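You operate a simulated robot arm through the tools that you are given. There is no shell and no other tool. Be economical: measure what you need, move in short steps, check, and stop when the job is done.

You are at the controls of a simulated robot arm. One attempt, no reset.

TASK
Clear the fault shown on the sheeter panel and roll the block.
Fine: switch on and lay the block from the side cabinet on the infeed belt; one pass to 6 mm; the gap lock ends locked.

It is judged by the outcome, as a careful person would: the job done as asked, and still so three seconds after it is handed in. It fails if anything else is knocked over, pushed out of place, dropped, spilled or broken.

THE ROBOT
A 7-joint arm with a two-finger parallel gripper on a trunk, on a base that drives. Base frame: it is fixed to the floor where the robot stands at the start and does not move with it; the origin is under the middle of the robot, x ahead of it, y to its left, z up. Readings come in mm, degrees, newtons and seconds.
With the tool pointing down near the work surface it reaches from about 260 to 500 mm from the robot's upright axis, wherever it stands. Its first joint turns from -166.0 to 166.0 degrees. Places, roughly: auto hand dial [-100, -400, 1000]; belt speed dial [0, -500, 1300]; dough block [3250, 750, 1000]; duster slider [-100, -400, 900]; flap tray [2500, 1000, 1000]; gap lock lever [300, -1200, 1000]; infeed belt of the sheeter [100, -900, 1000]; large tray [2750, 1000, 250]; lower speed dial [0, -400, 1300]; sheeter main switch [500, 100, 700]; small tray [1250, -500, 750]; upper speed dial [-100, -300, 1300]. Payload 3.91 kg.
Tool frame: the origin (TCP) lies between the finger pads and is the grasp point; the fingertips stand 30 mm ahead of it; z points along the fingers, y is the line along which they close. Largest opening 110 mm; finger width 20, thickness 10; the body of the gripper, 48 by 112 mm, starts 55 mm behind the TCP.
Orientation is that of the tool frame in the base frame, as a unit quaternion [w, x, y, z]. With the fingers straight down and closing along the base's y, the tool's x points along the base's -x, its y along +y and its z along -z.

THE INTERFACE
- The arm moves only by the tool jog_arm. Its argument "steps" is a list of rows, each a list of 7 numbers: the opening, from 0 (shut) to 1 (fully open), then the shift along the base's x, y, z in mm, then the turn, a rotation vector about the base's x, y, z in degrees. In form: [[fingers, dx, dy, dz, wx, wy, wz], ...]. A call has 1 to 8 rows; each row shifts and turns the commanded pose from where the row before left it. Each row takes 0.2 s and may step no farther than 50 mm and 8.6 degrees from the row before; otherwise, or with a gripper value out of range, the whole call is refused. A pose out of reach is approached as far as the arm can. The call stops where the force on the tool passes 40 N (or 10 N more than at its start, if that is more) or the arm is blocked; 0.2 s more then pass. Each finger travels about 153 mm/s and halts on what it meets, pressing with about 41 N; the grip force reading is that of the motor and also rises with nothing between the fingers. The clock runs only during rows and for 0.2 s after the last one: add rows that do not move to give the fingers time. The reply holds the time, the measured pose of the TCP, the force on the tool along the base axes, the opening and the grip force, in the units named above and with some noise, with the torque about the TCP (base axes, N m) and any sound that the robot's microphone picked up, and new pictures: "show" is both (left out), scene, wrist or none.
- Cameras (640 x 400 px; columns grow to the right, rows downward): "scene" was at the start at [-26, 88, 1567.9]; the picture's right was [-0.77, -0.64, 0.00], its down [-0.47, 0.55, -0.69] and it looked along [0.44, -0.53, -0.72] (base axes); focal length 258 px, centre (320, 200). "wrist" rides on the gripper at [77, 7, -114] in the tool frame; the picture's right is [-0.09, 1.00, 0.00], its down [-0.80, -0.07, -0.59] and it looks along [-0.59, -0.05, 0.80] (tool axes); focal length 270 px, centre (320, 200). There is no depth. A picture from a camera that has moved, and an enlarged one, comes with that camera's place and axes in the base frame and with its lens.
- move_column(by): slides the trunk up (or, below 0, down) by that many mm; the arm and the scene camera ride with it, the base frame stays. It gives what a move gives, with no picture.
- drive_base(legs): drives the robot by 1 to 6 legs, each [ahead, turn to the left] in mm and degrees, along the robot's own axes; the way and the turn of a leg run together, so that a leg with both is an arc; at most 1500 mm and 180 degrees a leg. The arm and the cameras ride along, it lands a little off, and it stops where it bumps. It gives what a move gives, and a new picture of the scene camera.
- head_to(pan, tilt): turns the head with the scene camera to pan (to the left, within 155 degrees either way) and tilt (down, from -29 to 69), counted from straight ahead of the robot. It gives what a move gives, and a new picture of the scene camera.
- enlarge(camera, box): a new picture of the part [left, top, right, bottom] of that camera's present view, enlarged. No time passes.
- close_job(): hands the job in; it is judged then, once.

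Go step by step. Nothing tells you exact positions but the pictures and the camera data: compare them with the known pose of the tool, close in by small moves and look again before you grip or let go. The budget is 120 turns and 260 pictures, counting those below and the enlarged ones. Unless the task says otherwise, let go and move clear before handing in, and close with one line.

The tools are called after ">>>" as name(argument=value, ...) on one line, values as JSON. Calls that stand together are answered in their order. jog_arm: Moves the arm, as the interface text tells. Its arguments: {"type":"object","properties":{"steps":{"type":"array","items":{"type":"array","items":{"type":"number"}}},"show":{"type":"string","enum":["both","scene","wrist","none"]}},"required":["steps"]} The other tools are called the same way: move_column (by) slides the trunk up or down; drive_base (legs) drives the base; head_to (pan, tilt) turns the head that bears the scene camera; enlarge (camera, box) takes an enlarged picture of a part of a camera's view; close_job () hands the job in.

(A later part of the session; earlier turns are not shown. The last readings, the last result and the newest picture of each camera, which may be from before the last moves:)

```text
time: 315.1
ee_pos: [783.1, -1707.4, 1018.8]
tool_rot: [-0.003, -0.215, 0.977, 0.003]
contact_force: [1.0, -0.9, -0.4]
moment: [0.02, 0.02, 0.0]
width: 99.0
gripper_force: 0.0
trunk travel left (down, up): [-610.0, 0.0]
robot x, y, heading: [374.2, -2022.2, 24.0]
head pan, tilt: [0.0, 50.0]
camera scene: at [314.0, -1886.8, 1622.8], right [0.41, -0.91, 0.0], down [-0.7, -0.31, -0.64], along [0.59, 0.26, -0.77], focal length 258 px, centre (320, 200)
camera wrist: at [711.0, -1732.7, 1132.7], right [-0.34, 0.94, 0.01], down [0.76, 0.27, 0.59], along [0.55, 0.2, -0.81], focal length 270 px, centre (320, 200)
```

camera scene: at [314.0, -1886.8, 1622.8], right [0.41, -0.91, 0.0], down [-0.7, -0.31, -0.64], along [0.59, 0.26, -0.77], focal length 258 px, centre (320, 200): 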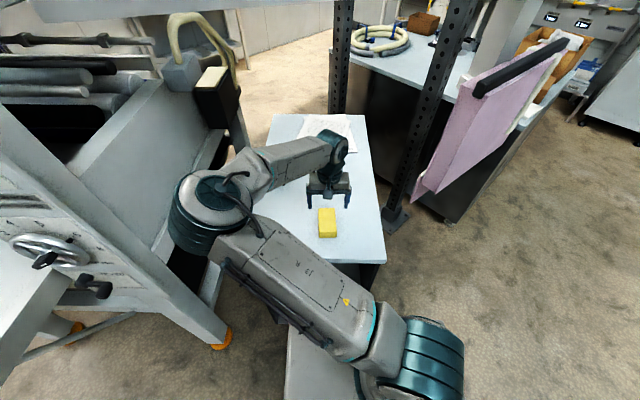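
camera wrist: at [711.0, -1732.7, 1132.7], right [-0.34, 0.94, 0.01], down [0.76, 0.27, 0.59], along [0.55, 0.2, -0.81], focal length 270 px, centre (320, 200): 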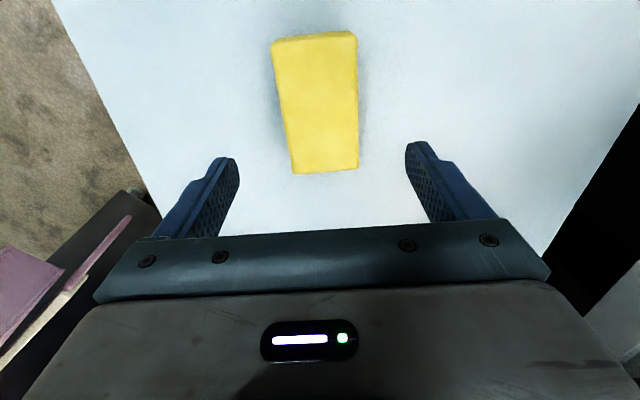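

Two views put the block's top at z≈948, centre (763, -1711). Move over, descend.

>>> jog_arm(steps=[[0.9, -20, -4, 0, 0, 0, 0], [0.9, 0, 0, -30, 0, 0, 0], [0.9, 0, 0, -20, 0, 0, 0], [0.9, 0, 0, 0, 0, 0, 0]])

```text
time: 316.1
ee_pos: [762.4, -1711.0, 967.7]
tool_rot: [-0.003, -0.215, 0.977, 0.003]
contact_force: [-0.3, 0.3, -0.6]
moment: [0.0, 0.0, 0.02]
width: 98.9
gripper_force: 0.1
trunk travel left (down, up): [-610.0, 0.0]
robot x, y, heading: [376.5, -2025.4, 24.1]
head pan, tilt: [0.0, 50.0]
camera scene: at [313.8, -1886.9, 1622.8], right [0.41, -0.91, 0.0], down [-0.7, -0.31, -0.64], along [0.59, 0.26, -0.77], focal length 258 px, centre (320, 200)
camera wrist: at [690.1, -1737.7, 1082.6], right [-0.34, 0.94, 0.01], down [0.76, 0.27, 0.59], along [0.55, 0.2, -0.81], focal length 270 px, centre (320, 200)
```

scene: 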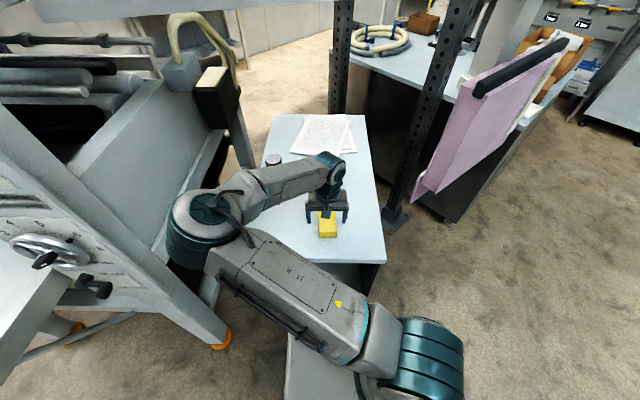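
wrist: 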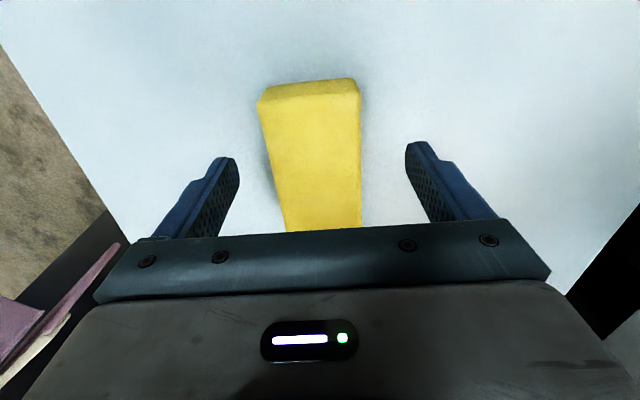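

>>> jog_arm(steps=[[0.9, 2, 0, -10, 0, 0, 0], [0.9, 0, 0, -7, 0, 0, 0], [0.7, 0, 0, 0, 0, 0, 0], [0.55, 0, 0, 0, 0, 0, 0], [0.45, 0, 0, 0, 0, 0, 0], [0.42, 0, 0, 0, 0, 0, 0], [0.42, 0, 0, 0, 0, 0, 0]])

```text
time: 317.7
ee_pos: [762.8, -1711.0, 952.9]
tool_rot: [-0.004, -0.215, 0.977, 0.003]
contact_force: [0.6, -0.4, 0.4]
moment: [-0.12, -0.09, -0.02]
width: 57.2
gripper_force: 40.9
trunk travel left (down, up): [-610.0, 0.0]
robot x, y, heading: [376.3, -2022.4, 24.0]
head pan, tilt: [0.0, 50.0]
camera scene: at [314.0, -1886.8, 1622.8], right [0.41, -0.91, 0.0], down [-0.7, -0.31, -0.64], along [0.59, 0.26, -0.77], focal length 258 px, centre (320, 200)
camera wrist: at [691.8, -1737.7, 1066.4], right [-0.34, 0.94, 0.01], down [0.76, 0.27, 0.59], along [0.55, 0.2, -0.81], focal length 270 px, centre (320, 200)
```

scene: 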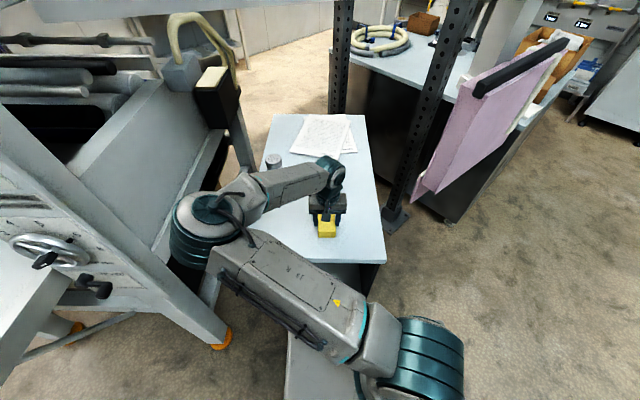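
wrist: 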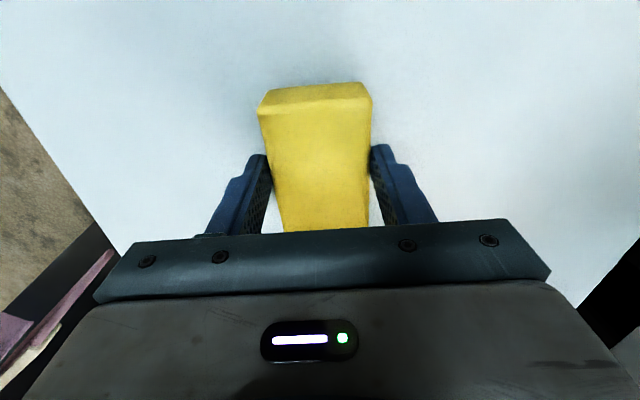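

Gripped at 57 mm. Lift.

>>> jog_arm(steps=[[0.4, 0, 0, 30, 0, 0, 0], [0.4, 0, 0, 40, 0, 0, 0], [0.4, 0, 0, 40, 0, 0, 0], [0.4, 0, 0, 0, 0, 0, 0]])

```text
time: 318.7
ee_pos: [764.9, -1712.9, 1060.7]
tool_rot: [-0.004, -0.215, 0.977, 0.001]
contact_force: [-0.1, 0.0, -2.1]
moment: [-0.02, 0.01, -0.05]
width: 57.7
gripper_force: 41.1
trunk travel left (down, up): [-610.0, 0.0]
robot x, y, heading: [374.3, -2026.5, 23.9]
head pan, tilt: [0.0, 50.0]
camera scene: at [314.1, -1886.5, 1622.8], right [0.41, -0.91, 0.0], down [-0.7, -0.31, -0.64], along [0.59, 0.26, -0.77], focal length 258 px, centre (320, 200)
camera wrist: at [692.8, -1737.5, 1175.7], right [-0.34, 0.94, 0.01], down [0.76, 0.27, 0.59], along [0.55, 0.2, -0.81], focal length 270 px, centre (320, 200)
```

scene: 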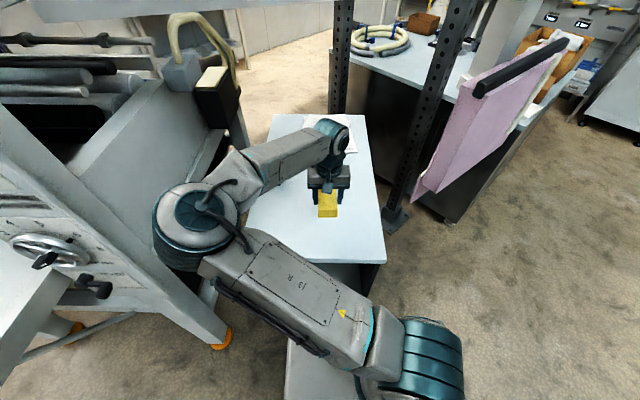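
wrist: 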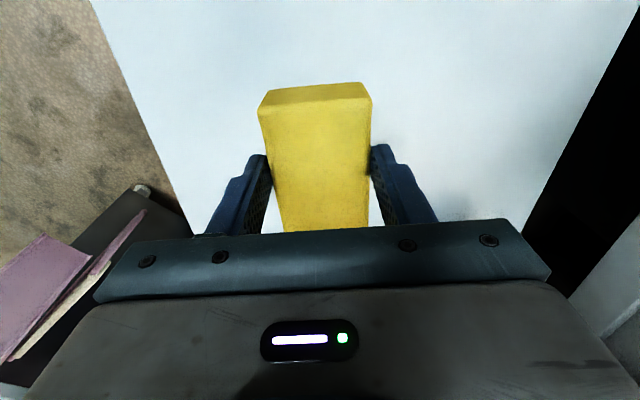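

Lifted cleanly. Backing off, tucking the hand to the right with the block, then driving round to the infeed.

>>> drive_base(legs=[[-150, 0]])

>>> jog_arm(steps=[[0.4, 9.4, -41, 5, 0, 0, 0], [0.4, 9.4, -41, 5, 0, 0, 0], [0.4, 9.4, -41, 5, 0, 0, 0], [0.4, 9.4, -41, 5, 0, 0, 0], [0.4, 9.4, -41, 5, 0, 0, 0], [0.4, 9.4, -41, 5, 0, 0, 0], [0.4, 9.4, -41, 5, 0, 0, 0], [0.4, 9.4, -41, 5, 0, 0, 0]], show="scene")

```text
time: 320.1
ee_pos: [629.5, -1772.6, 1062.4]
tool_rot: [-0.003, -0.215, 0.977, 0.003]
contact_force: [-0.3, -0.3, -2.3]
moment: [-0.04, 0.0, 0.02]
width: 57.1
gripper_force: 41.4
trunk travel left (down, up): [-610.0, 0.0]
robot x, y, heading: [240.4, -2084.4, 24.2]
head pan, tilt: [0.0, 50.0]
camera scene: at [176.9, -1947.8, 1622.8], right [0.41, -0.91, 0.0], down [-0.7, -0.31, -0.64], along [0.59, 0.26, -0.77], focal length 258 px, centre (320, 200)
```

scene: 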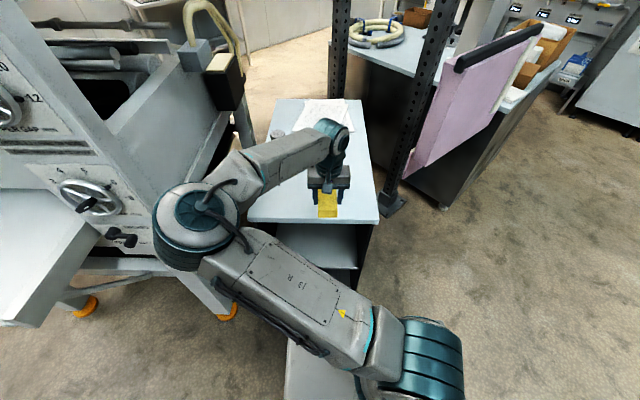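

```text
time: 321.9
ee_pos: [706.4, -2102.2, 1100.8]
tool_rot: [-0.004, -0.215, 0.976, 0.002]
contact_force: [-0.1, -0.3, -3.4]
moment: [0.01, 0.06, -0.01]
width: 57.7
gripper_force: 41.1
trunk travel left (down, up): [-610.0, 0.0]
robot x, y, heading: [237.8, -2088.8, 23.8]
head pan, tilt: [0.0, 50.0]
camera scene: at [178.8, -1948.8, 1623.0], right [0.41, -0.91, 0.0], down [-0.7, -0.31, -0.64], along [0.59, 0.26, -0.77], focal length 258 px, centre (320, 200)
```

scene: 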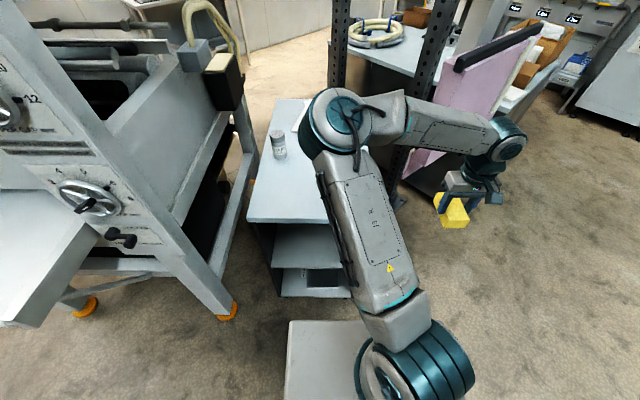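

>>> drive_base(legs=[[0, 94], [610, 0], [0, 18], [435, 0], [0, -112]])

```text
time: 337.2
ee_pos: [120.2, -1279.0, 1101.5]
tool_rot: [-0.004, -0.192, 0.981, 0.004]
contact_force: [-0.3, 0.6, -2.3]
moment: [-0.01, 0.04, -0.01]
width: 57.2
gripper_force: 40.5
trunk travel left (down, up): [-610.0, 0.0]
robot x, y, heading: [-346.1, -1239.4, 21.1]
head pan, tilt: [0.0, 50.0]
camera scene: at [-399.0, -1101.3, 1622.9], right [0.36, -0.93, 0.0], down [-0.71, -0.28, -0.64], along [0.6, 0.23, -0.77], focal length 258 px, centre (320, 200)
```

scene: 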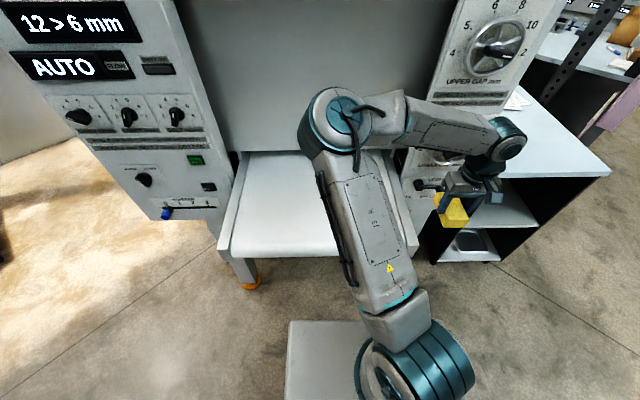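

Right in front of the infeed. Swinging the block over the belt.

>>> jog_arm(steps=[[0.4, -11, 43, 0, 0, 0, 0], [0.4, -11, 43, 0, 0, 0, 0], [0.4, -11, 43, 0, 0, 0, 0], [0.4, -11, 43, 0, 0, 0, 0], [0.4, -11, 43, 0, 0, 0, 0], [0.4, -11, 43, 0, 0, 0, 0], [0.4, -11, 43, 0, 0, 0, 0], [0.4, -11, 43, 0, 0, 0, 0]])

```text
time: 339.0
ee_pos: [32.9, -933.9, 1102.1]
tool_rot: [-0.004, -0.191, 0.982, 0.002]
contact_force: [-1.0, -0.2, -3.3]
moment: [-0.02, 0.02, 0.0]
width: 57.6
gripper_force: 41.2
trunk travel left (down, up): [-610.0, 0.0]
robot x, y, heading: [-344.2, -1241.7, 21.3]
head pan, tilt: [0.0, 50.0]
camera scene: at [-399.9, -1100.0, 1622.7], right [0.36, -0.93, 0.0], down [-0.71, -0.28, -0.64], along [0.6, 0.23, -0.77], focal length 258 px, centre (320, 200)
camera wrist: at [-40.6, -956.6, 1214.8], right [-0.29, 0.96, 0.0], down [0.77, 0.23, 0.59], along [0.56, 0.18, -0.81], focal length 270 px, centre (320, 200)
```

scene: 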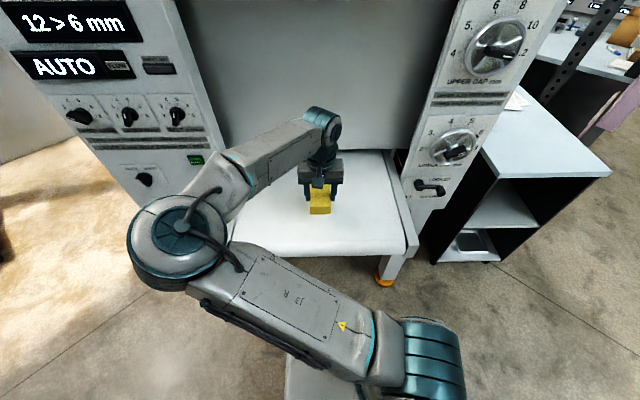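
wrist: 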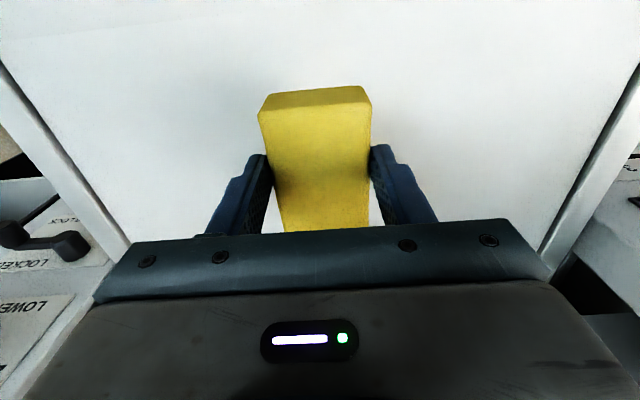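

>>> jog_arm(steps=[[0.4, 0, 0, -30, 0, 0, 0], [0.4, 0, 0, -15, 0, 0, 0], [0.4, 0, 0, -8, 0, 0, 0], [0.4, 0, 0, 0, 0, 0, 0]], show="both")

```text
time: 340.0
ee_pos: [34.3, -935.8, 1047.8]
tool_rot: [-0.004, -0.193, 0.981, 0.002]
contact_force: [-0.1, 0.2, -2.9]
moment: [-0.02, -0.01, -0.01]
width: 57.6
gripper_force: 41.0
trunk travel left (down, up): [-610.0, 0.0]
robot x, y, heading: [-342.4, -1242.3, 21.6]
head pan, tilt: [0.0, 50.0]
camera scene: at [-399.3, -1100.7, 1622.8], right [0.36, -0.93, 0.0], down [-0.71, -0.28, -0.64], along [0.6, 0.23, -0.77], focal length 258 px, centre (320, 200)
camera wrist: at [-40.1, -958.6, 1161.8], right [-0.29, 0.96, 0.01], down [0.77, 0.23, 0.59], along [0.56, 0.18, -0.81], focal length 270 px, centre (320, 200)
```

scene: 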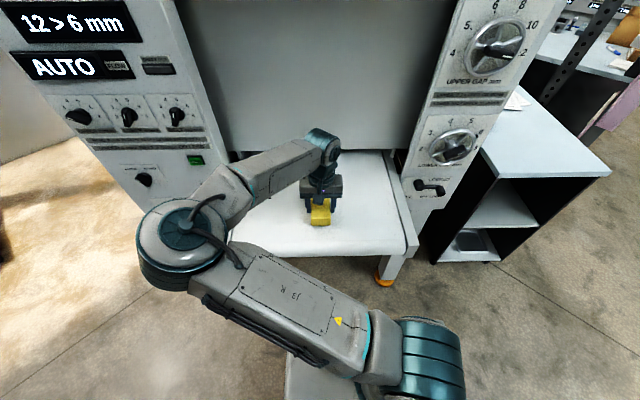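
wrist: 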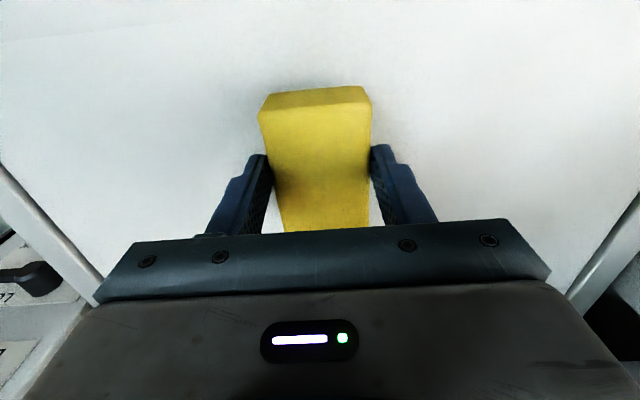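

>>> jog_arm(steps=[[0.4, 0, 0, -5, 0, 0, 0], [0.4, 0, 0, -5, 0, 0, 0], [0.4, 0, 0, -4, 0, 0, 0]], show="none")

>>> jog_arm(steps=[[0.4, 0, 0, -4, 0, 0, 0], [0.4, 0, 0, -3, 0, 0, 0]], show="wrist")

```text
time: 340.8
ee_pos: [33.3, -936.2, 1033.6]
tool_rot: [-0.004, -0.192, 0.981, 0.002]
contact_force: [0.0, -0.4, -2.8]
moment: [-0.04, 0.04, -0.03]
width: 57.3
gripper_force: 40.8
trunk travel left (down, up): [-610.0, 0.0]
robot x, y, heading: [-346.9, -1243.2, 21.1]
head pan, tilt: [0.0, 50.0]
```

```text
time: 341.4
ee_pos: [33.2, -934.8, 1030.1]
tool_rot: [-0.001, -0.192, 0.981, 0.004]
contact_force: [2.7, 2.2, 32.2]
moment: [-0.6, -0.4, 0.04]
width: 58.1
gripper_force: 41.3
trunk travel left (down, up): [-610.0, 0.0]
robot x, y, heading: [-343.9, -1243.3, 21.2]
head pan, tilt: [0.0, 50.0]
camera wrist: at [-41.6, -958.3, 1143.6], right [-0.29, 0.96, 0.01], down [0.77, 0.23, 0.59], along [0.57, 0.18, -0.8], focal length 270 px, centre (320, 200)
```

wrist: 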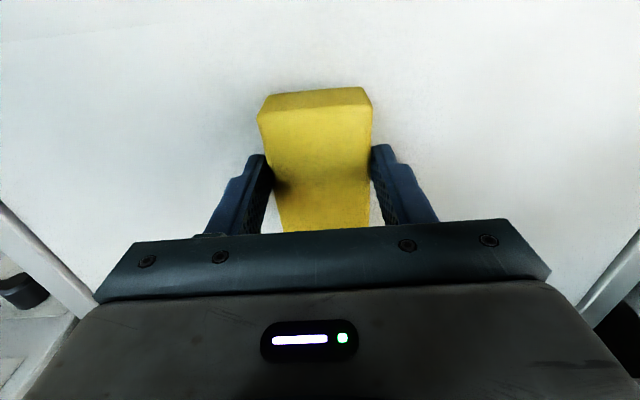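

Contact at TCP z≈1030. Ease up a hair, release, and rise.

>>> jog_arm(steps=[[0.4, 0, 0, 2, 0, 0, 0], [0.6, 0, 0, 0, 0, 0, 0], [0.85, 0, 0, 0, 0, 0, 0], [0.85, 0, 0, 0, 0, 0, 0], [0.85, 0, 0, 30, 0, 0, 0], [0.85, 0, 0, 40, 0, 0, 0], [0.85, 0, 0, 20, 0, 0, 0]])

```text
time: 343.0
ee_pos: [31.8, -934.2, 1118.5]
tool_rot: [-0.002, -0.191, 0.982, 0.002]
contact_force: [-0.7, 0.0, -0.1]
moment: [-0.02, 0.02, 0.02]
width: 93.4
gripper_force: 0.0
trunk travel left (down, up): [-610.0, 0.0]
robot x, y, heading: [-342.6, -1243.8, 21.2]
head pan, tilt: [0.0, 50.0]
camera scene: at [-399.6, -1101.0, 1622.8], right [0.36, -0.93, 0.0], down [-0.71, -0.28, -0.64], along [0.6, 0.23, -0.77], focal length 258 px, centre (320, 200)
camera wrist: at [-41.5, -956.9, 1233.8], right [-0.29, 0.96, 0.01], down [0.77, 0.23, 0.59], along [0.56, 0.18, -0.81], focal length 270 px, centre (320, 200)
```

scene: 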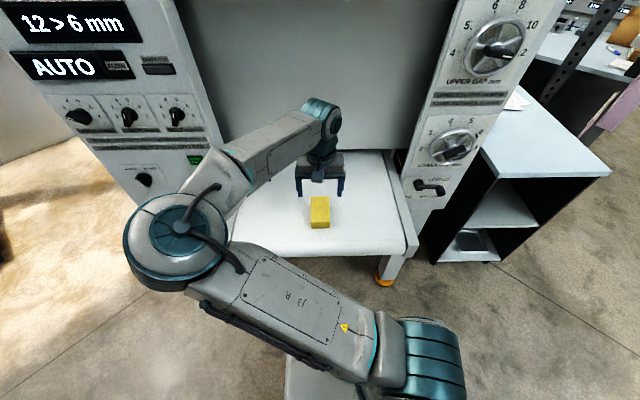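
wrist: 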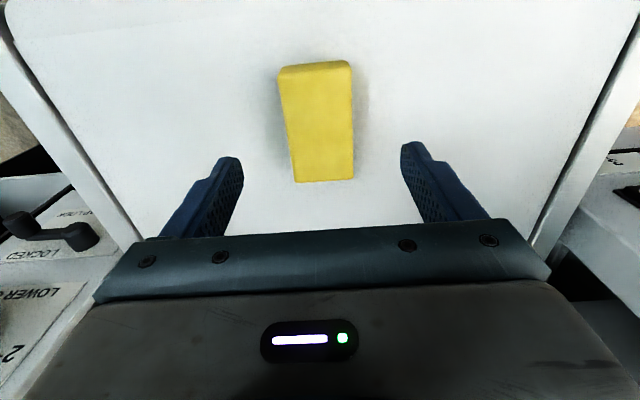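

The block lies on the belt and isn't moving, so START is needed (button at about (30, -522, 1086)). I'll swing round to stand before the panel.

>>> drive_base(legs=[[0, 93], [450, 0], [0, -90]])

```text
time: 353.4
ee_pos: [-124.3, -529.5, 1119.7]
tool_rot: [-0.003, -0.182, 0.983, 0.002]
contact_force: [0.1, -1.0, -0.9]
moment: [-0.02, -0.01, 0.0]
width: 93.6
gripper_force: 0.0
trunk travel left (down, up): [-610.0, 0.0]
robot x, y, heading: [-507.5, -832.9, 20.1]
head pan, tilt: [0.0, 50.0]
camera scene: at [-559.1, -687.6, 1622.8], right [0.34, -0.94, 0.0], down [-0.72, -0.26, -0.64], along [0.6, 0.22, -0.77], focal length 258 px, centre (320, 200)
```

scene: 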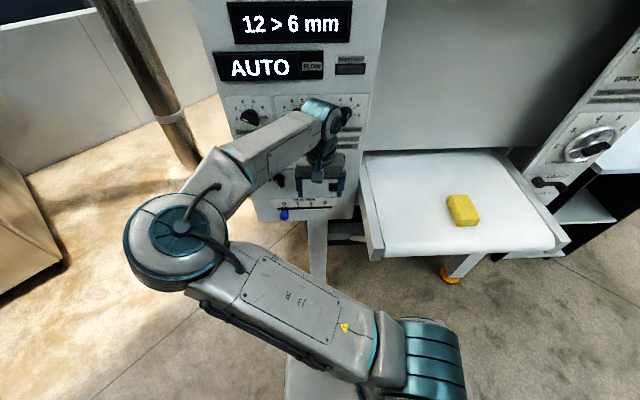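

>>> drive_base(legs=[[-130, 0]])

>>> jog_arm(steps=[[0.5, 0, 0, 0, 3.04, -7.94, 0], [0.3, 0, 0, 0, 3.04, -7.94, 0], [0.1, 0, 0, 0, 3.04, -7.94, 0], [0, 0, 0, 0, 3.04, -7.94, 0], [0, 0, 0, 0, 3.04, -7.94, 0], [0, 0, 0, 0, 3.04, -7.94, 0], [0, 0, 0, 0, 3.04, -7.94, 0], [0, 0, 0, 0, 3.04, -7.94, 0]], show="none")

>>> jog_arm(steps=[[0, 0, 0, -10, 3.04, -7.94, 0], [0, 0, 0, -10, 3.04, -7.94, 0], [0, 0, 0, -10, 1.8, -4.7, 0], [0, 0, 0, 0, 0, 0, 0]])

```text
time: 354.7
ee_pos: [-247.9, -575.4, 1119.5]
tool_rot: [-0.004, -0.182, 0.983, 0.002]
contact_force: [-0.5, -0.4, -0.2]
moment: [0.0, 0.0, 0.04]
width: 93.4
gripper_force: 0.0
trunk travel left (down, up): [-610.0, 0.0]
robot x, y, heading: [-628.3, -873.6, 19.9]
head pan, tilt: [0.0, 50.0]
camera scene: at [-683.0, -732.9, 1622.8], right [0.34, -0.94, 0.0], down [-0.72, -0.26, -0.64], along [0.6, 0.22, -0.77], focal length 258 px, centre (320, 200)
```

scene: 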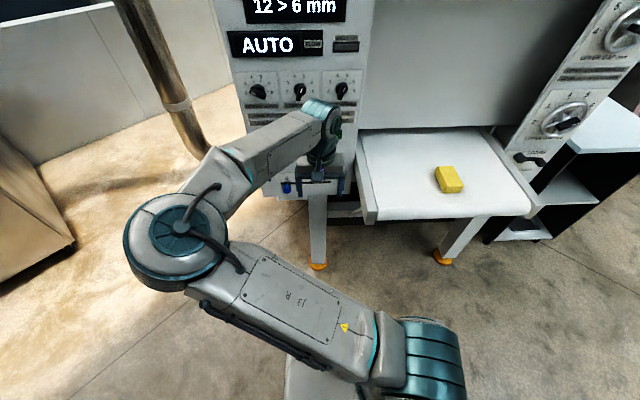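

```text
time: 356.5
ee_pos: [-235.5, -555.7, 1123.5]
tool_rot: [0.548, -0.152, 0.816, 0.103]
contact_force: [-0.2, -0.1, -0.2]
moment: [0.02, 0.0, -0.03]
width: 0.1
gripper_force: 37.5
out of reach, approached as far as the arm can: row 7, 8
trunk travel left (down, up): [-610.0, 0.0]
robot x, y, heading: [-628.4, -872.6, 19.9]
head pan, tilt: [0.0, 50.0]
```

```text
time: 357.5
ee_pos: [-228.5, -547.5, 1092.8]
tool_rot: [0.694, -0.131, 0.696, 0.131]
contact_force: [-0.1, -0.2, 0.0]
moment: [0.0, 0.0, -0.02]
width: 0.1
gripper_force: 37.7
out of reach, approached as far as the arm can: row 1
trunk travel left (down, up): [-610.0, 0.0]
robot x, y, heading: [-631.7, -875.9, 20.0]
head pan, tilt: [0.0, 50.0]
camera scene: at [-682.2, -732.0, 1622.8], right [0.34, -0.94, 0.0], down [-0.72, -0.26, -0.64], along [0.6, 0.22, -0.77], focal length 258 px, centre (320, 200)
camera wrist: at [-337.9, -583.0, 1015.4], right [-0.36, 0.93, 0.09], down [-0.53, -0.28, 0.8], along [0.77, 0.24, 0.59], focal length 270 px, centre (320, 200)
```

scene: 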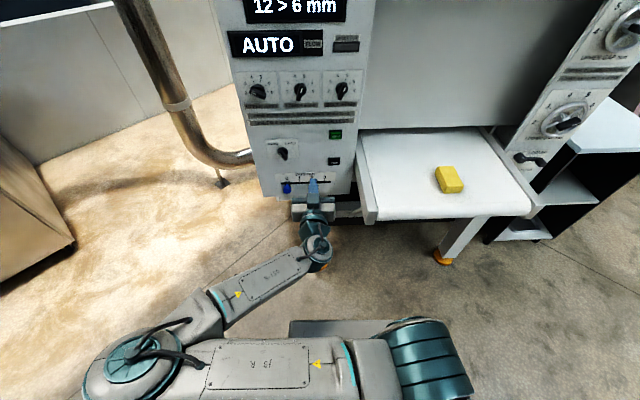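
wrist: 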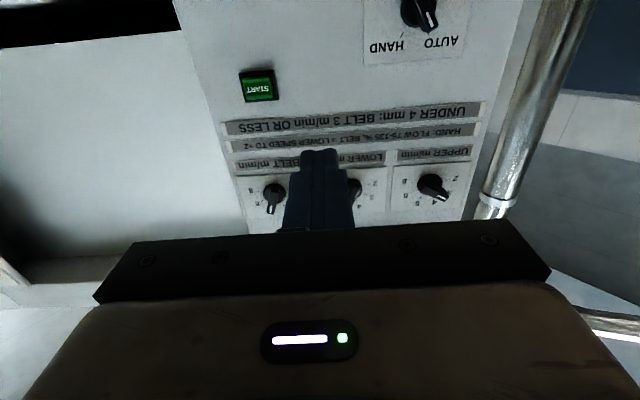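

Fingers closed and horizontal; START refined to (20, -530, 1090). Move closer and line up.

>>> drive_base(legs=[[130, 0]])

>>> jog_arm(steps=[[0, 9, -23, -1, 0, 0, 0], [0, 9, -23, -1, 0, 0, 0], [0, 8, -20, 0, 0, 0, 0], [0, 18, 7, 0, 0, 0, 0], [0, 0, 0, 0, 0, 0, 0]])

```text
time: 358.8
ee_pos: [-105.5, -501.6, 1092.8]
tool_rot: [0.693, -0.131, 0.697, 0.13]
contact_force: [0.9, 0.0, 0.9]
moment: [-0.01, 0.03, -0.02]
width: 0.0
gripper_force: 37.7
trunk travel left (down, up): [-610.0, 0.0]
robot x, y, heading: [-507.0, -824.3, 20.2]
head pan, tilt: [0.0, 50.0]
camera scene: at [-559.0, -687.5, 1622.8], right [0.34, -0.94, 0.0], down [-0.72, -0.26, -0.64], along [0.6, 0.22, -0.77], focal length 258 px, centre (320, 200)
```

scene: 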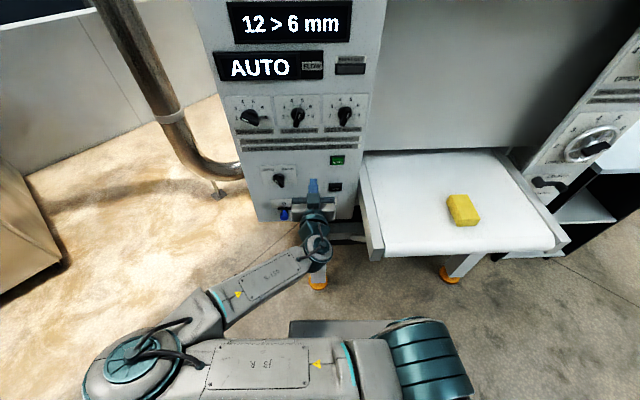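

```text
time: 360.0
ee_pos: [-44.5, -541.2, 1082.2]
tool_rot: [0.693, -0.132, 0.696, 0.132]
contact_force: [0.0, 0.0, -0.3]
moment: [0.01, 0.03, -0.02]
width: 0.0
gripper_force: 37.5
out of reach, approached as far as the arm can: row 1, 2, 3
trunk travel left (down, up): [-610.0, 0.0]
robot x, y, heading: [-511.3, -828.0, 20.1]
head pan, tilt: [0.0, 50.0]
camera scene: at [-559.9, -687.8, 1622.8], right [0.34, -0.94, 0.0], down [-0.72, -0.26, -0.64], along [0.6, 0.22, -0.77], focal length 258 px, centre (320, 200)
camera wrist: at [-154.5, -577.5, 1004.9], right [-0.36, 0.93, 0.09], down [-0.52, -0.28, 0.8], along [0.77, 0.24, 0.59], focal length 270 px, centre (320, 200)
```

scene: 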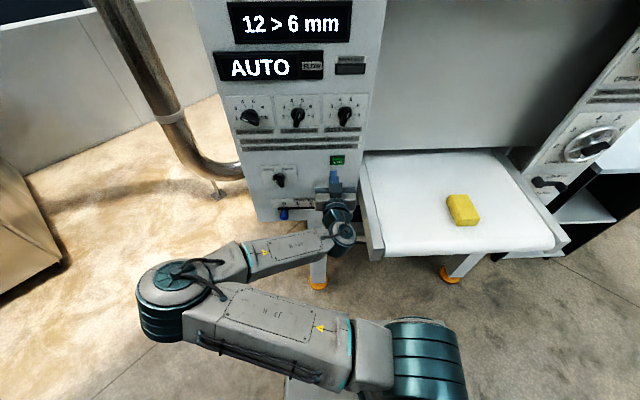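
wrist: 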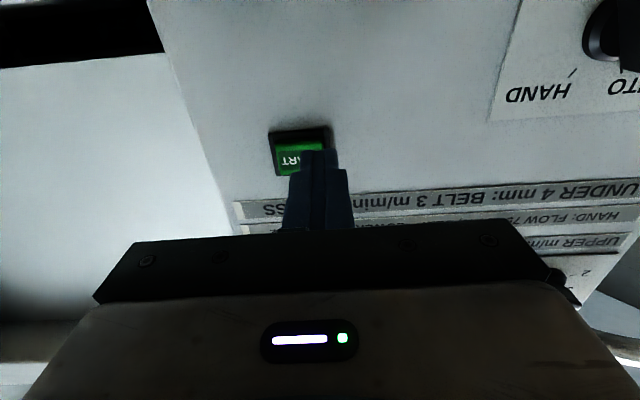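

>>> jog_arm(steps=[[0, 6.7, -17, 9, 0, 0, 0], [0, 14, 5.5, 0, 0, 0, 0], [0, 0, 0, 0, 0, 0, 0]], show="wrist")

```text
time: 360.8
ee_pos: [-25.8, -554.4, 1092.3]
tool_rot: [0.693, -0.131, 0.696, 0.13]
contact_force: [-0.4, -0.5, 0.0]
moment: [-0.01, 0.01, 0.0]
width: 0.0
gripper_force: 38.0
trunk travel left (down, up): [-610.0, 0.0]
robot x, y, heading: [-507.1, -830.3, 20.2]
head pan, tilt: [0.0, 50.0]
camera wrist: at [-134.9, -589.3, 1014.3], right [-0.36, 0.93, 0.09], down [-0.52, -0.28, 0.8], along [0.77, 0.25, 0.59], focal length 270 px, centre (320, 200)
```

wrist: 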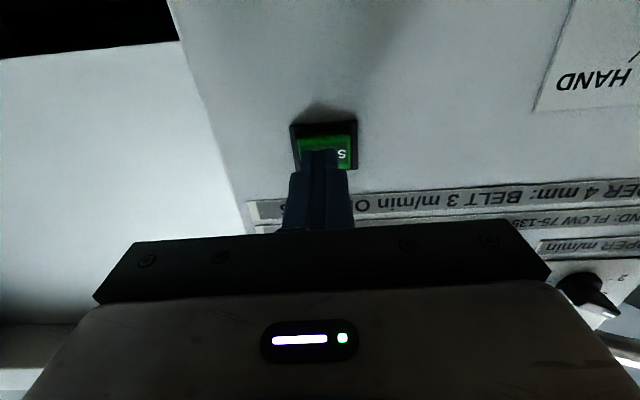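

Tip is in front of START. Press gently.

>>> jog_arm(steps=[[0, 7, 6, 0, 0, 0, 0], [0, 5.6, 2.2, 0, 0, 0, 0], [0, 4.7, 1.8, 0, 0, 0, 0], [0, 2.8, 1.1, 0, 0, 0, 0], [0, 1.9, 0.7, 0, 0, 0, 0]])

```text
time: 362.0
ee_pos: [-7.5, -542.8, 1092.8]
tool_rot: [0.692, -0.132, 0.698, 0.13]
contact_force: [-34.6, -11.3, -10.2]
moment: [0.07, 0.2, 0.13]
width: 0.1
gripper_force: 37.5
trunk travel left (down, up): [-610.0, 0.0]
robot x, y, heading: [-506.0, -829.2, 20.1]
head pan, tilt: [0.0, 50.0]
heard: click
camera scene: at [-565.4, -689.5, 1622.6], right [0.35, -0.94, 0.0], down [-0.72, -0.26, -0.65], along [0.61, 0.22, -0.76], focal length 258 px, centre (320, 200)
camera wrist: at [-116.9, -579.4, 1015.2], right [-0.36, 0.93, 0.09], down [-0.52, -0.28, 0.8], along [0.77, 0.25, 0.59], focal length 270 px, centre (320, 200)
```

scene: 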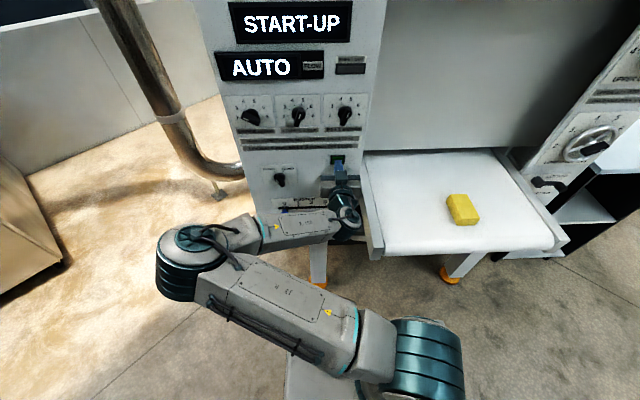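
wrist: 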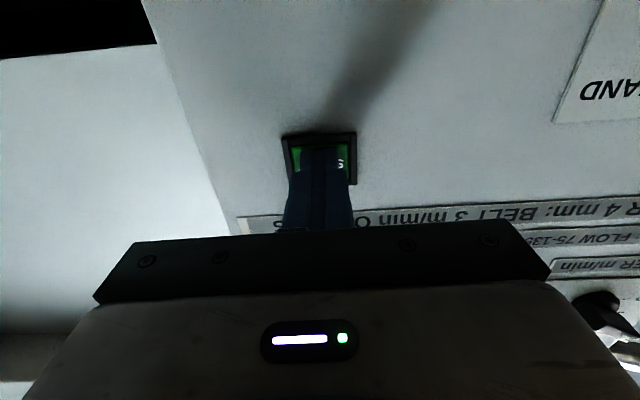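

Click heard and the display shows "START-UP". Back off and watch.

>>> jog_arm(steps=[[0, -15, -6, 0, 0, 0, 0], [0, -28, -11, 0, 0, 0, 0], [0, -37, -15, 0, 0, 0, 0], [0, 0, 0, 0, 0, 0, 0], [0, 0, 0, 0, 0, 0, 0], [0, 0, 0, 0, 0, 0, 0], [0, 0, 0, 0, 0, 0, 0], [0, 0, 0, 0, 0, 0, 0]], show="scene")

>>> jog_arm(steps=[[0, 0, 0, 0, 0, 0, 0], [0, 0, 0, 0, 0, 0, 0], [0, 0, 0, 0, 0, 0, 0], [0, 0, 0, 0, 0, 0, 0], [0, 0, 0, 0, 0, 0, 0], [0, 0, 0, 0, 0, 0, 0], [0, 0, 0, 0, 0, 0, 0], [0, 0, 0, 0, 0, 0, 0]], show="scene")

```text
time: 363.8
ee_pos: [-55.9, -556.0, 1084.9]
tool_rot: [0.693, -0.132, 0.697, 0.131]
contact_force: [0.2, -0.2, -0.2]
moment: [0.0, -0.04, 0.0]
width: 0.1
gripper_force: 37.6
out of reach, approached as far as the arm can: row 3
trunk travel left (down, up): [-610.0, 0.0]
robot x, y, heading: [-506.8, -830.1, 20.1]
head pan, tilt: [0.0, 50.0]
camera scene: at [-559.9, -687.8, 1622.8], right [0.34, -0.94, 0.0], down [-0.72, -0.26, -0.64], along [0.6, 0.22, -0.77], focal length 258 px, centre (320, 200)
```

scene: 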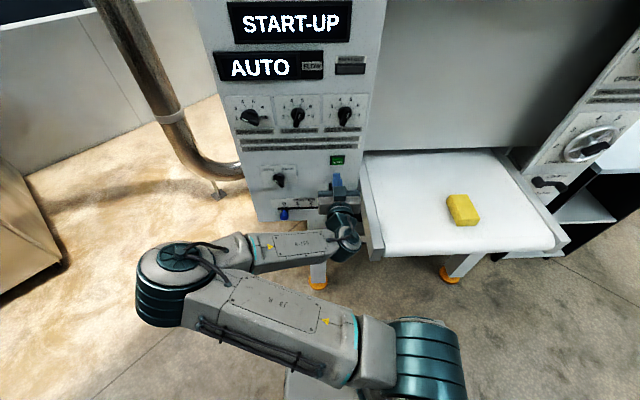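

```text
time: 365.6
ee_pos: [-53.8, -556.5, 1086.2]
tool_rot: [0.693, -0.131, 0.697, 0.131]
contact_force: [-0.4, 0.4, -1.5]
moment: [0.02, 0.0, -0.01]
width: 0.1
gripper_force: 38.3
trunk travel left (down, up): [-610.0, 0.0]
robot x, y, heading: [-508.7, -830.2, 20.0]
head pan, tilt: [0.0, 50.0]
camera scene: at [-559.8, -687.8, 1622.8], right [0.34, -0.94, 0.0], down [-0.72, -0.26, -0.64], along [0.6, 0.22, -0.77], focal length 258 px, centre (320, 200)
```

scene: 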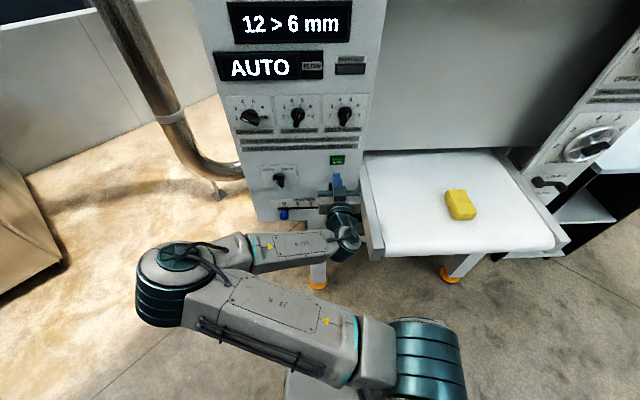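

The block has started moving. Wait and watch.

>>> jog_arm(steps=[[0, 0, 0, 0, 0, 0, 0], [0, 0, 0, 0, 0, 0, 0], [0, 0, 0, 0, 0, 0, 0], [0, 0, 0, 0, 0, 0, 0], [0, 0, 0, 0, 0, 0, 0], [0, 0, 0, 0, 0, 0, 0], [0, 0, 0, 0, 0, 0, 0], [0, 0, 0, 0, 0, 0, 0]], show="scene")

>>> head_to(pan=-10, tilt=25)

```text
time: 367.4
ee_pos: [-55.1, -555.9, 1086.4]
tool_rot: [0.693, -0.131, 0.696, 0.131]
contact_force: [0.3, -0.4, 0.4]
moment: [0.05, 0.03, -0.01]
width: 0.0
gripper_force: 37.7
trunk travel left (down, up): [-610.0, 0.0]
robot x, y, heading: [-511.4, -826.2, 20.0]
head pan, tilt: [0.0, 50.0]
camera scene: at [-559.8, -687.8, 1622.8], right [0.34, -0.94, 0.0], down [-0.72, -0.26, -0.64], along [0.6, 0.22, -0.77], focal length 258 px, centre (320, 200)
```

scene: 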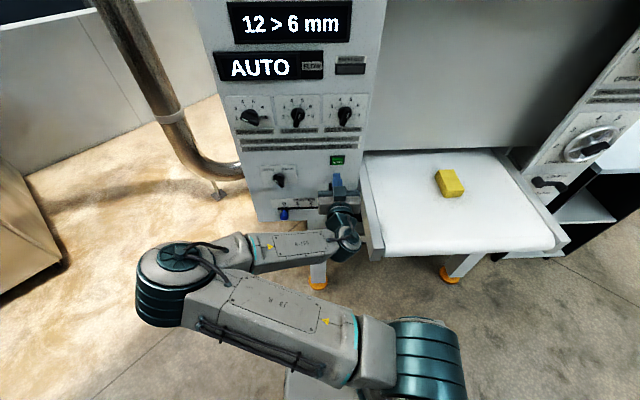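

```text
time: 368.3
ee_pos: [-54.9, -556.4, 1085.8]
tool_rot: [0.693, -0.132, 0.697, 0.132]
contact_force: [1.3, -0.8, -0.1]
moment: [-0.01, 0.02, -0.01]
width: 0.1
gripper_force: 37.6
trunk travel left (down, up): [-610.0, 0.0]
robot x, y, heading: [-506.9, -832.0, 20.2]
head pan, tilt: [-10.0, 25.0]
camera scene: at [-541.4, -698.1, 1660.3], right [0.18, -0.98, 0.0], down [-0.42, -0.07, -0.91], along [0.89, 0.16, -0.42], focal length 258 px, centre (320, 200)
```

scene: 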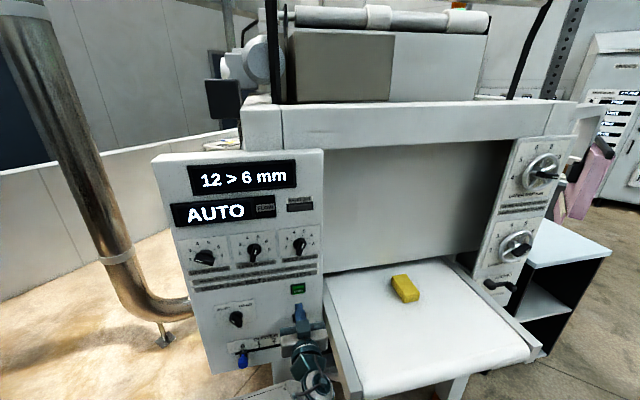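

>>> jog_arm(steps=[[0, 0, 0, 0, 0, 0, 0], [0, 0, 0, 0, 0, 0, 0], [0, 0, 0, 0, 0, 0, 0], [0, 0, 0, 0, 0, 0, 0], [0, 0, 0, 0, 0, 0, 0], [0, 0, 0, 0, 0, 0, 0], [0, 0, 0, 0, 0, 0, 0], [0, 0, 0, 0, 0, 0, 0]], show="scene")

>>> jog_arm(steps=[[0, 0, 0, 0, 0, 0, 0], [0, 0, 0, 0, 0, 0, 0], [0, 0, 0, 0, 0, 0, 0], [0, 0, 0, 0, 0, 0, 0], [0, 0, 0, 0, 0, 0, 0], [0, 0, 0, 0, 0, 0, 0], [0, 0, 0, 0, 0, 0, 0], [0, 0, 0, 0, 0, 0, 0]], show="scene")

>>> jog_arm(steps=[[0, 0, 0, 0, 0, 0, 0], [0, 0, 0, 0, 0, 0, 0], [0, 0, 0, 0, 0, 0, 0], [0, 0, 0, 0, 0, 0, 0], [0, 0, 0, 0, 0, 0, 0], [0, 0, 0, 0, 0, 0, 0], [0, 0, 0, 0, 0, 0, 0], [0, 0, 0, 0, 0, 0, 0]], show="scene")

```text
time: 370.1
ee_pos: [-54.5, -556.3, 1084.4]
tool_rot: [0.693, -0.131, 0.696, 0.131]
contact_force: [0.5, -0.5, 1.0]
moment: [-0.01, -0.02, 0.0]
width: 0.0
gripper_force: 37.6
trunk travel left (down, up): [-610.0, 0.0]
robot x, y, heading: [-506.5, -830.3, 20.2]
head pan, tilt: [-10.0, 25.0]
camera scene: at [-541.4, -698.1, 1660.3], right [0.18, -0.98, 0.0], down [-0.42, -0.07, -0.91], along [0.89, 0.16, -0.42], focal length 258 px, centre (320, 200)
```

scene: 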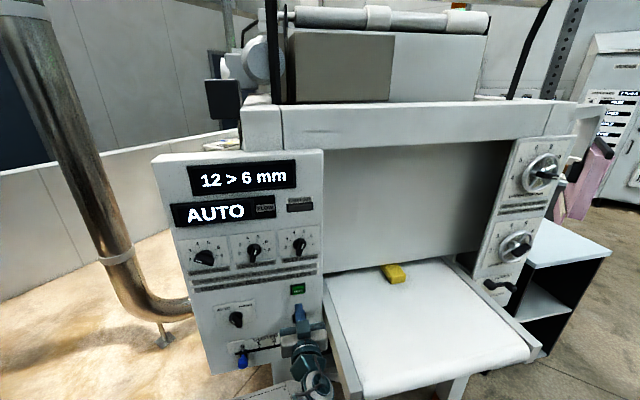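

```text
time: 371.9
ee_pos: [-54.6, -556.3, 1085.6]
tool_rot: [0.693, -0.131, 0.697, 0.13]
contact_force: [0.0, 1.9, 0.0]
moment: [-0.01, -0.02, 0.01]
width: 0.0
gripper_force: 37.6
trunk travel left (down, up): [-610.0, 0.0]
robot x, y, heading: [-507.4, -830.2, 20.3]
head pan, tilt: [-10.0, 25.0]
camera scene: at [-541.4, -698.1, 1660.3], right [0.18, -0.98, 0.0], down [-0.42, -0.07, -0.91], along [0.89, 0.16, -0.42], focal length 258 px, centre (320, 200)
```

scene: 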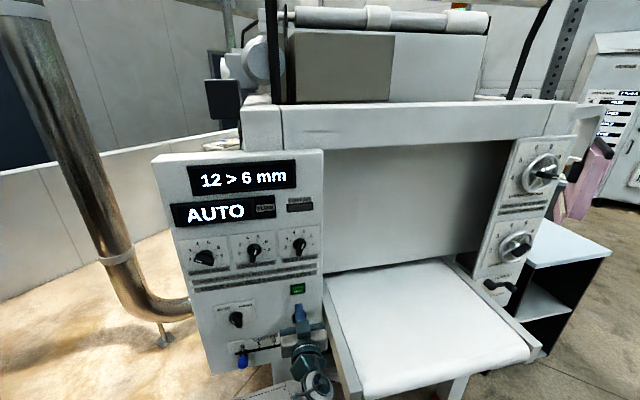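

```text
time: 373.7
ee_pos: [-55.9, -556.7, 1085.9]
tool_rot: [0.693, -0.13, 0.697, 0.13]
contact_force: [0.7, 0.6, 0.3]
moment: [0.01, 0.0, 0.02]
width: 0.1
gripper_force: 37.6
trunk travel left (down, up): [-610.0, 0.0]
robot x, y, heading: [-512.8, -830.5, 20.1]
head pan, tilt: [-10.0, 25.0]
camera scene: at [-541.4, -698.1, 1660.3], right [0.18, -0.98, 0.0], down [-0.42, -0.07, -0.91], along [0.89, 0.16, -0.42], focal length 258 px, centre (320, 200)
```

scene: 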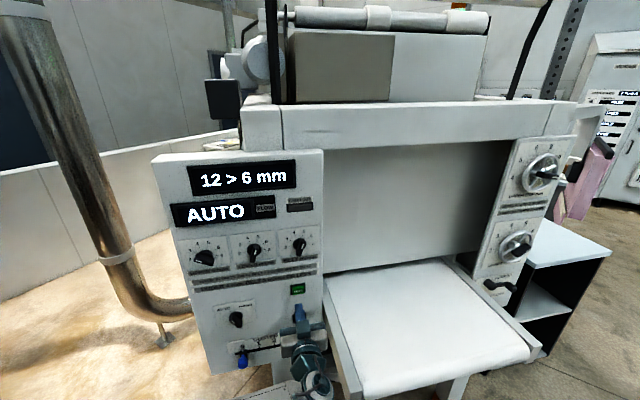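

The block has gone in. Waiting for SHEET OUT.

>>> jog_arm(steps=[[0, 0, 0, 0, 0, 0, 0], [0, 0, 0, 0, 0, 0, 0], [0, 0, 0, 0, 0, 0, 0], [0, 0, 0, 0, 0, 0, 0], [0, 0, 0, 0, 0, 0, 0], [0, 0, 0, 0, 0, 0, 0], [0, 0, 0, 0, 0, 0, 0], [0, 0, 0, 0, 0, 0, 0]], show="none")

>>> jog_arm(steps=[[0, 0, 0, 0, 0, 0, 0], [0, 0, 0, 0, 0, 0, 0], [0, 0, 0, 0, 0, 0, 0], [0, 0, 0, 0, 0, 0, 0], [0, 0, 0, 0, 0, 0, 0], [0, 0, 0, 0, 0, 0, 0], [0, 0, 0, 0, 0, 0, 0], [0, 0, 0, 0, 0, 0, 0]], show="scene")

>>> enlarge(camera="scene", box=[150, 140, 330, 320])

```text
time: 375.5
ee_pos: [-55.5, -556.2, 1085.8]
tool_rot: [0.693, -0.131, 0.697, 0.131]
contact_force: [0.6, 0.9, -0.2]
moment: [0.01, -0.02, 0.03]
width: 0.1
gripper_force: 37.6
trunk travel left (down, up): [-610.0, 0.0]
robot x, y, heading: [-508.2, -830.4, 20.1]
head pan, tilt: [-10.0, 25.0]
```

```text
time: 377.3
ee_pos: [-55.2, -556.4, 1084.8]
tool_rot: [0.693, -0.131, 0.697, 0.13]
contact_force: [-0.3, 0.0, 0.1]
moment: [-0.02, 0.02, 0.02]
width: 0.0
gripper_force: 37.4
trunk travel left (down, up): [-610.0, 0.0]
robot x, y, heading: [-508.5, -831.7, 20.1]
head pan, tilt: [-10.0, 25.0]
camera scene: at [-541.4, -698.1, 1660.3], right [0.18, -0.98, 0.0], down [-0.42, -0.07, -0.91], along [0.89, 0.16, -0.42], focal length 258 px, centre (320, 200)
```

scene: 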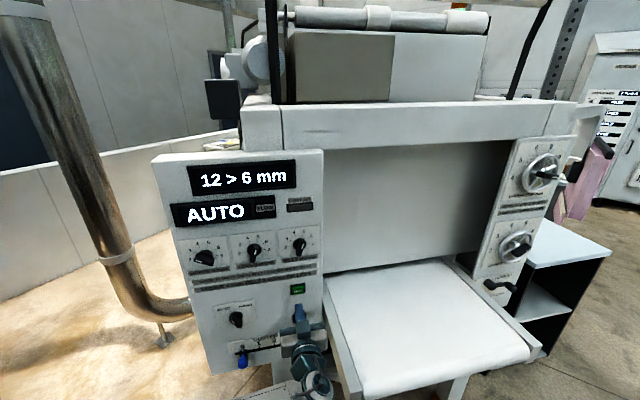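

```text
2.22 times, centred on (240, 230) of scene
camera zoom: at [-541.4, -698.1, 1660.3], right [0.18, -0.98, 0.0], down [-0.42, -0.07, -0.91], along [0.89, 0.16, -0.42], focal length 574 px, centre (498, 133)
```

zoom: 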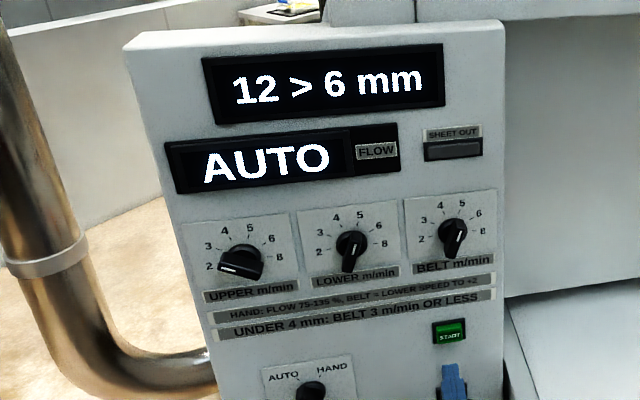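

>>> jog_arm(steps=[[0, 0, 0, 0, 0, 0, 0], [0, 0, 0, 0, 0, 0, 0], [0, 0, 0, 0, 0, 0, 0], [0, 0, 0, 0, 0, 0, 0], [0, 0, 0, 0, 0, 0, 0], [0, 0, 0, 0, 0, 0, 0], [0, 0, 0, 0, 0, 0, 0], [0, 0, 0, 0, 0, 0, 0]], show="none")

>>> jog_arm(steps=[[0, 0, 0, 0, 0, 0, 0], [0, 0, 0, 0, 0, 0, 0], [0, 0, 0, 0, 0, 0, 0], [0, 0, 0, 0, 0, 0, 0], [0, 0, 0, 0, 0, 0, 0], [0, 0, 0, 0, 0, 0, 0], [0, 0, 0, 0, 0, 0, 0], [0, 0, 0, 0, 0, 0, 0]], show="none")

>>> jog_arm(steps=[[0, 0, 0, 0, 0, 0, 0], [0, 0, 0, 0, 0, 0, 0], [0, 0, 0, 0, 0, 0, 0], [0, 0, 0, 0, 0, 0, 0], [0, 0, 0, 0, 0, 0, 0], [0, 0, 0, 0, 0, 0, 0], [0, 0, 0, 0, 0, 0, 0], [0, 0, 0, 0, 0, 0, 0]], show="none")

>>> enlarge(camera="scene", box=[150, 140, 330, 320])

```text
time: 379.1
ee_pos: [-55.3, -556.3, 1086.2]
tool_rot: [0.693, -0.13, 0.697, 0.13]
contact_force: [0.3, -0.5, -0.3]
moment: [0.0, -0.02, 0.0]
width: 0.2
gripper_force: 37.9
trunk travel left (down, up): [-610.0, 0.0]
robot x, y, heading: [-506.9, -831.5, 20.1]
head pan, tilt: [-10.0, 25.0]
```

```text
time: 380.9
ee_pos: [-55.1, -556.1, 1084.6]
tool_rot: [0.693, -0.132, 0.697, 0.132]
contact_force: [-0.2, -0.8, 0.3]
moment: [-0.02, -0.01, 0.0]
width: 0.3
gripper_force: 37.8
trunk travel left (down, up): [-610.0, 0.0]
robot x, y, heading: [-505.9, -829.3, 20.1]
head pan, tilt: [-10.0, 25.0]
```

```text
time: 382.7
ee_pos: [-56.3, -557.0, 1086.1]
tool_rot: [0.693, -0.131, 0.697, 0.13]
contact_force: [-0.6, 0.4, 0.2]
moment: [0.04, -0.02, -0.02]
width: 0.0
gripper_force: 37.5
trunk travel left (down, up): [-610.0, 0.0]
robot x, y, heading: [-507.2, -831.4, 20.3]
head pan, tilt: [-10.0, 25.0]
```

```text
2.22 times, centred on (240, 230) of scene
camera zoom: at [-541.4, -698.1, 1660.3], right [0.18, -0.98, 0.0], down [-0.42, -0.07, -0.91], along [0.89, 0.16, -0.42], focal length 574 px, centre (498, 133)
```

zoom: 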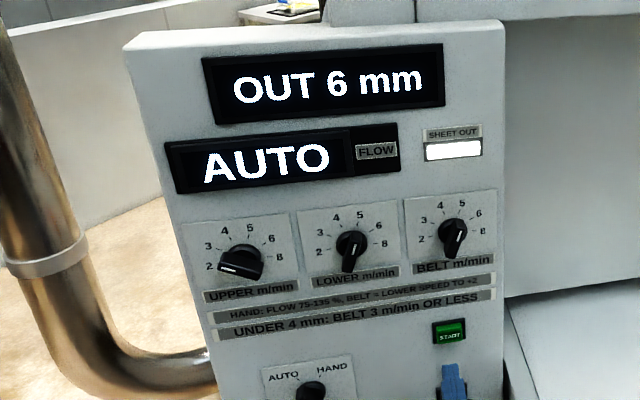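

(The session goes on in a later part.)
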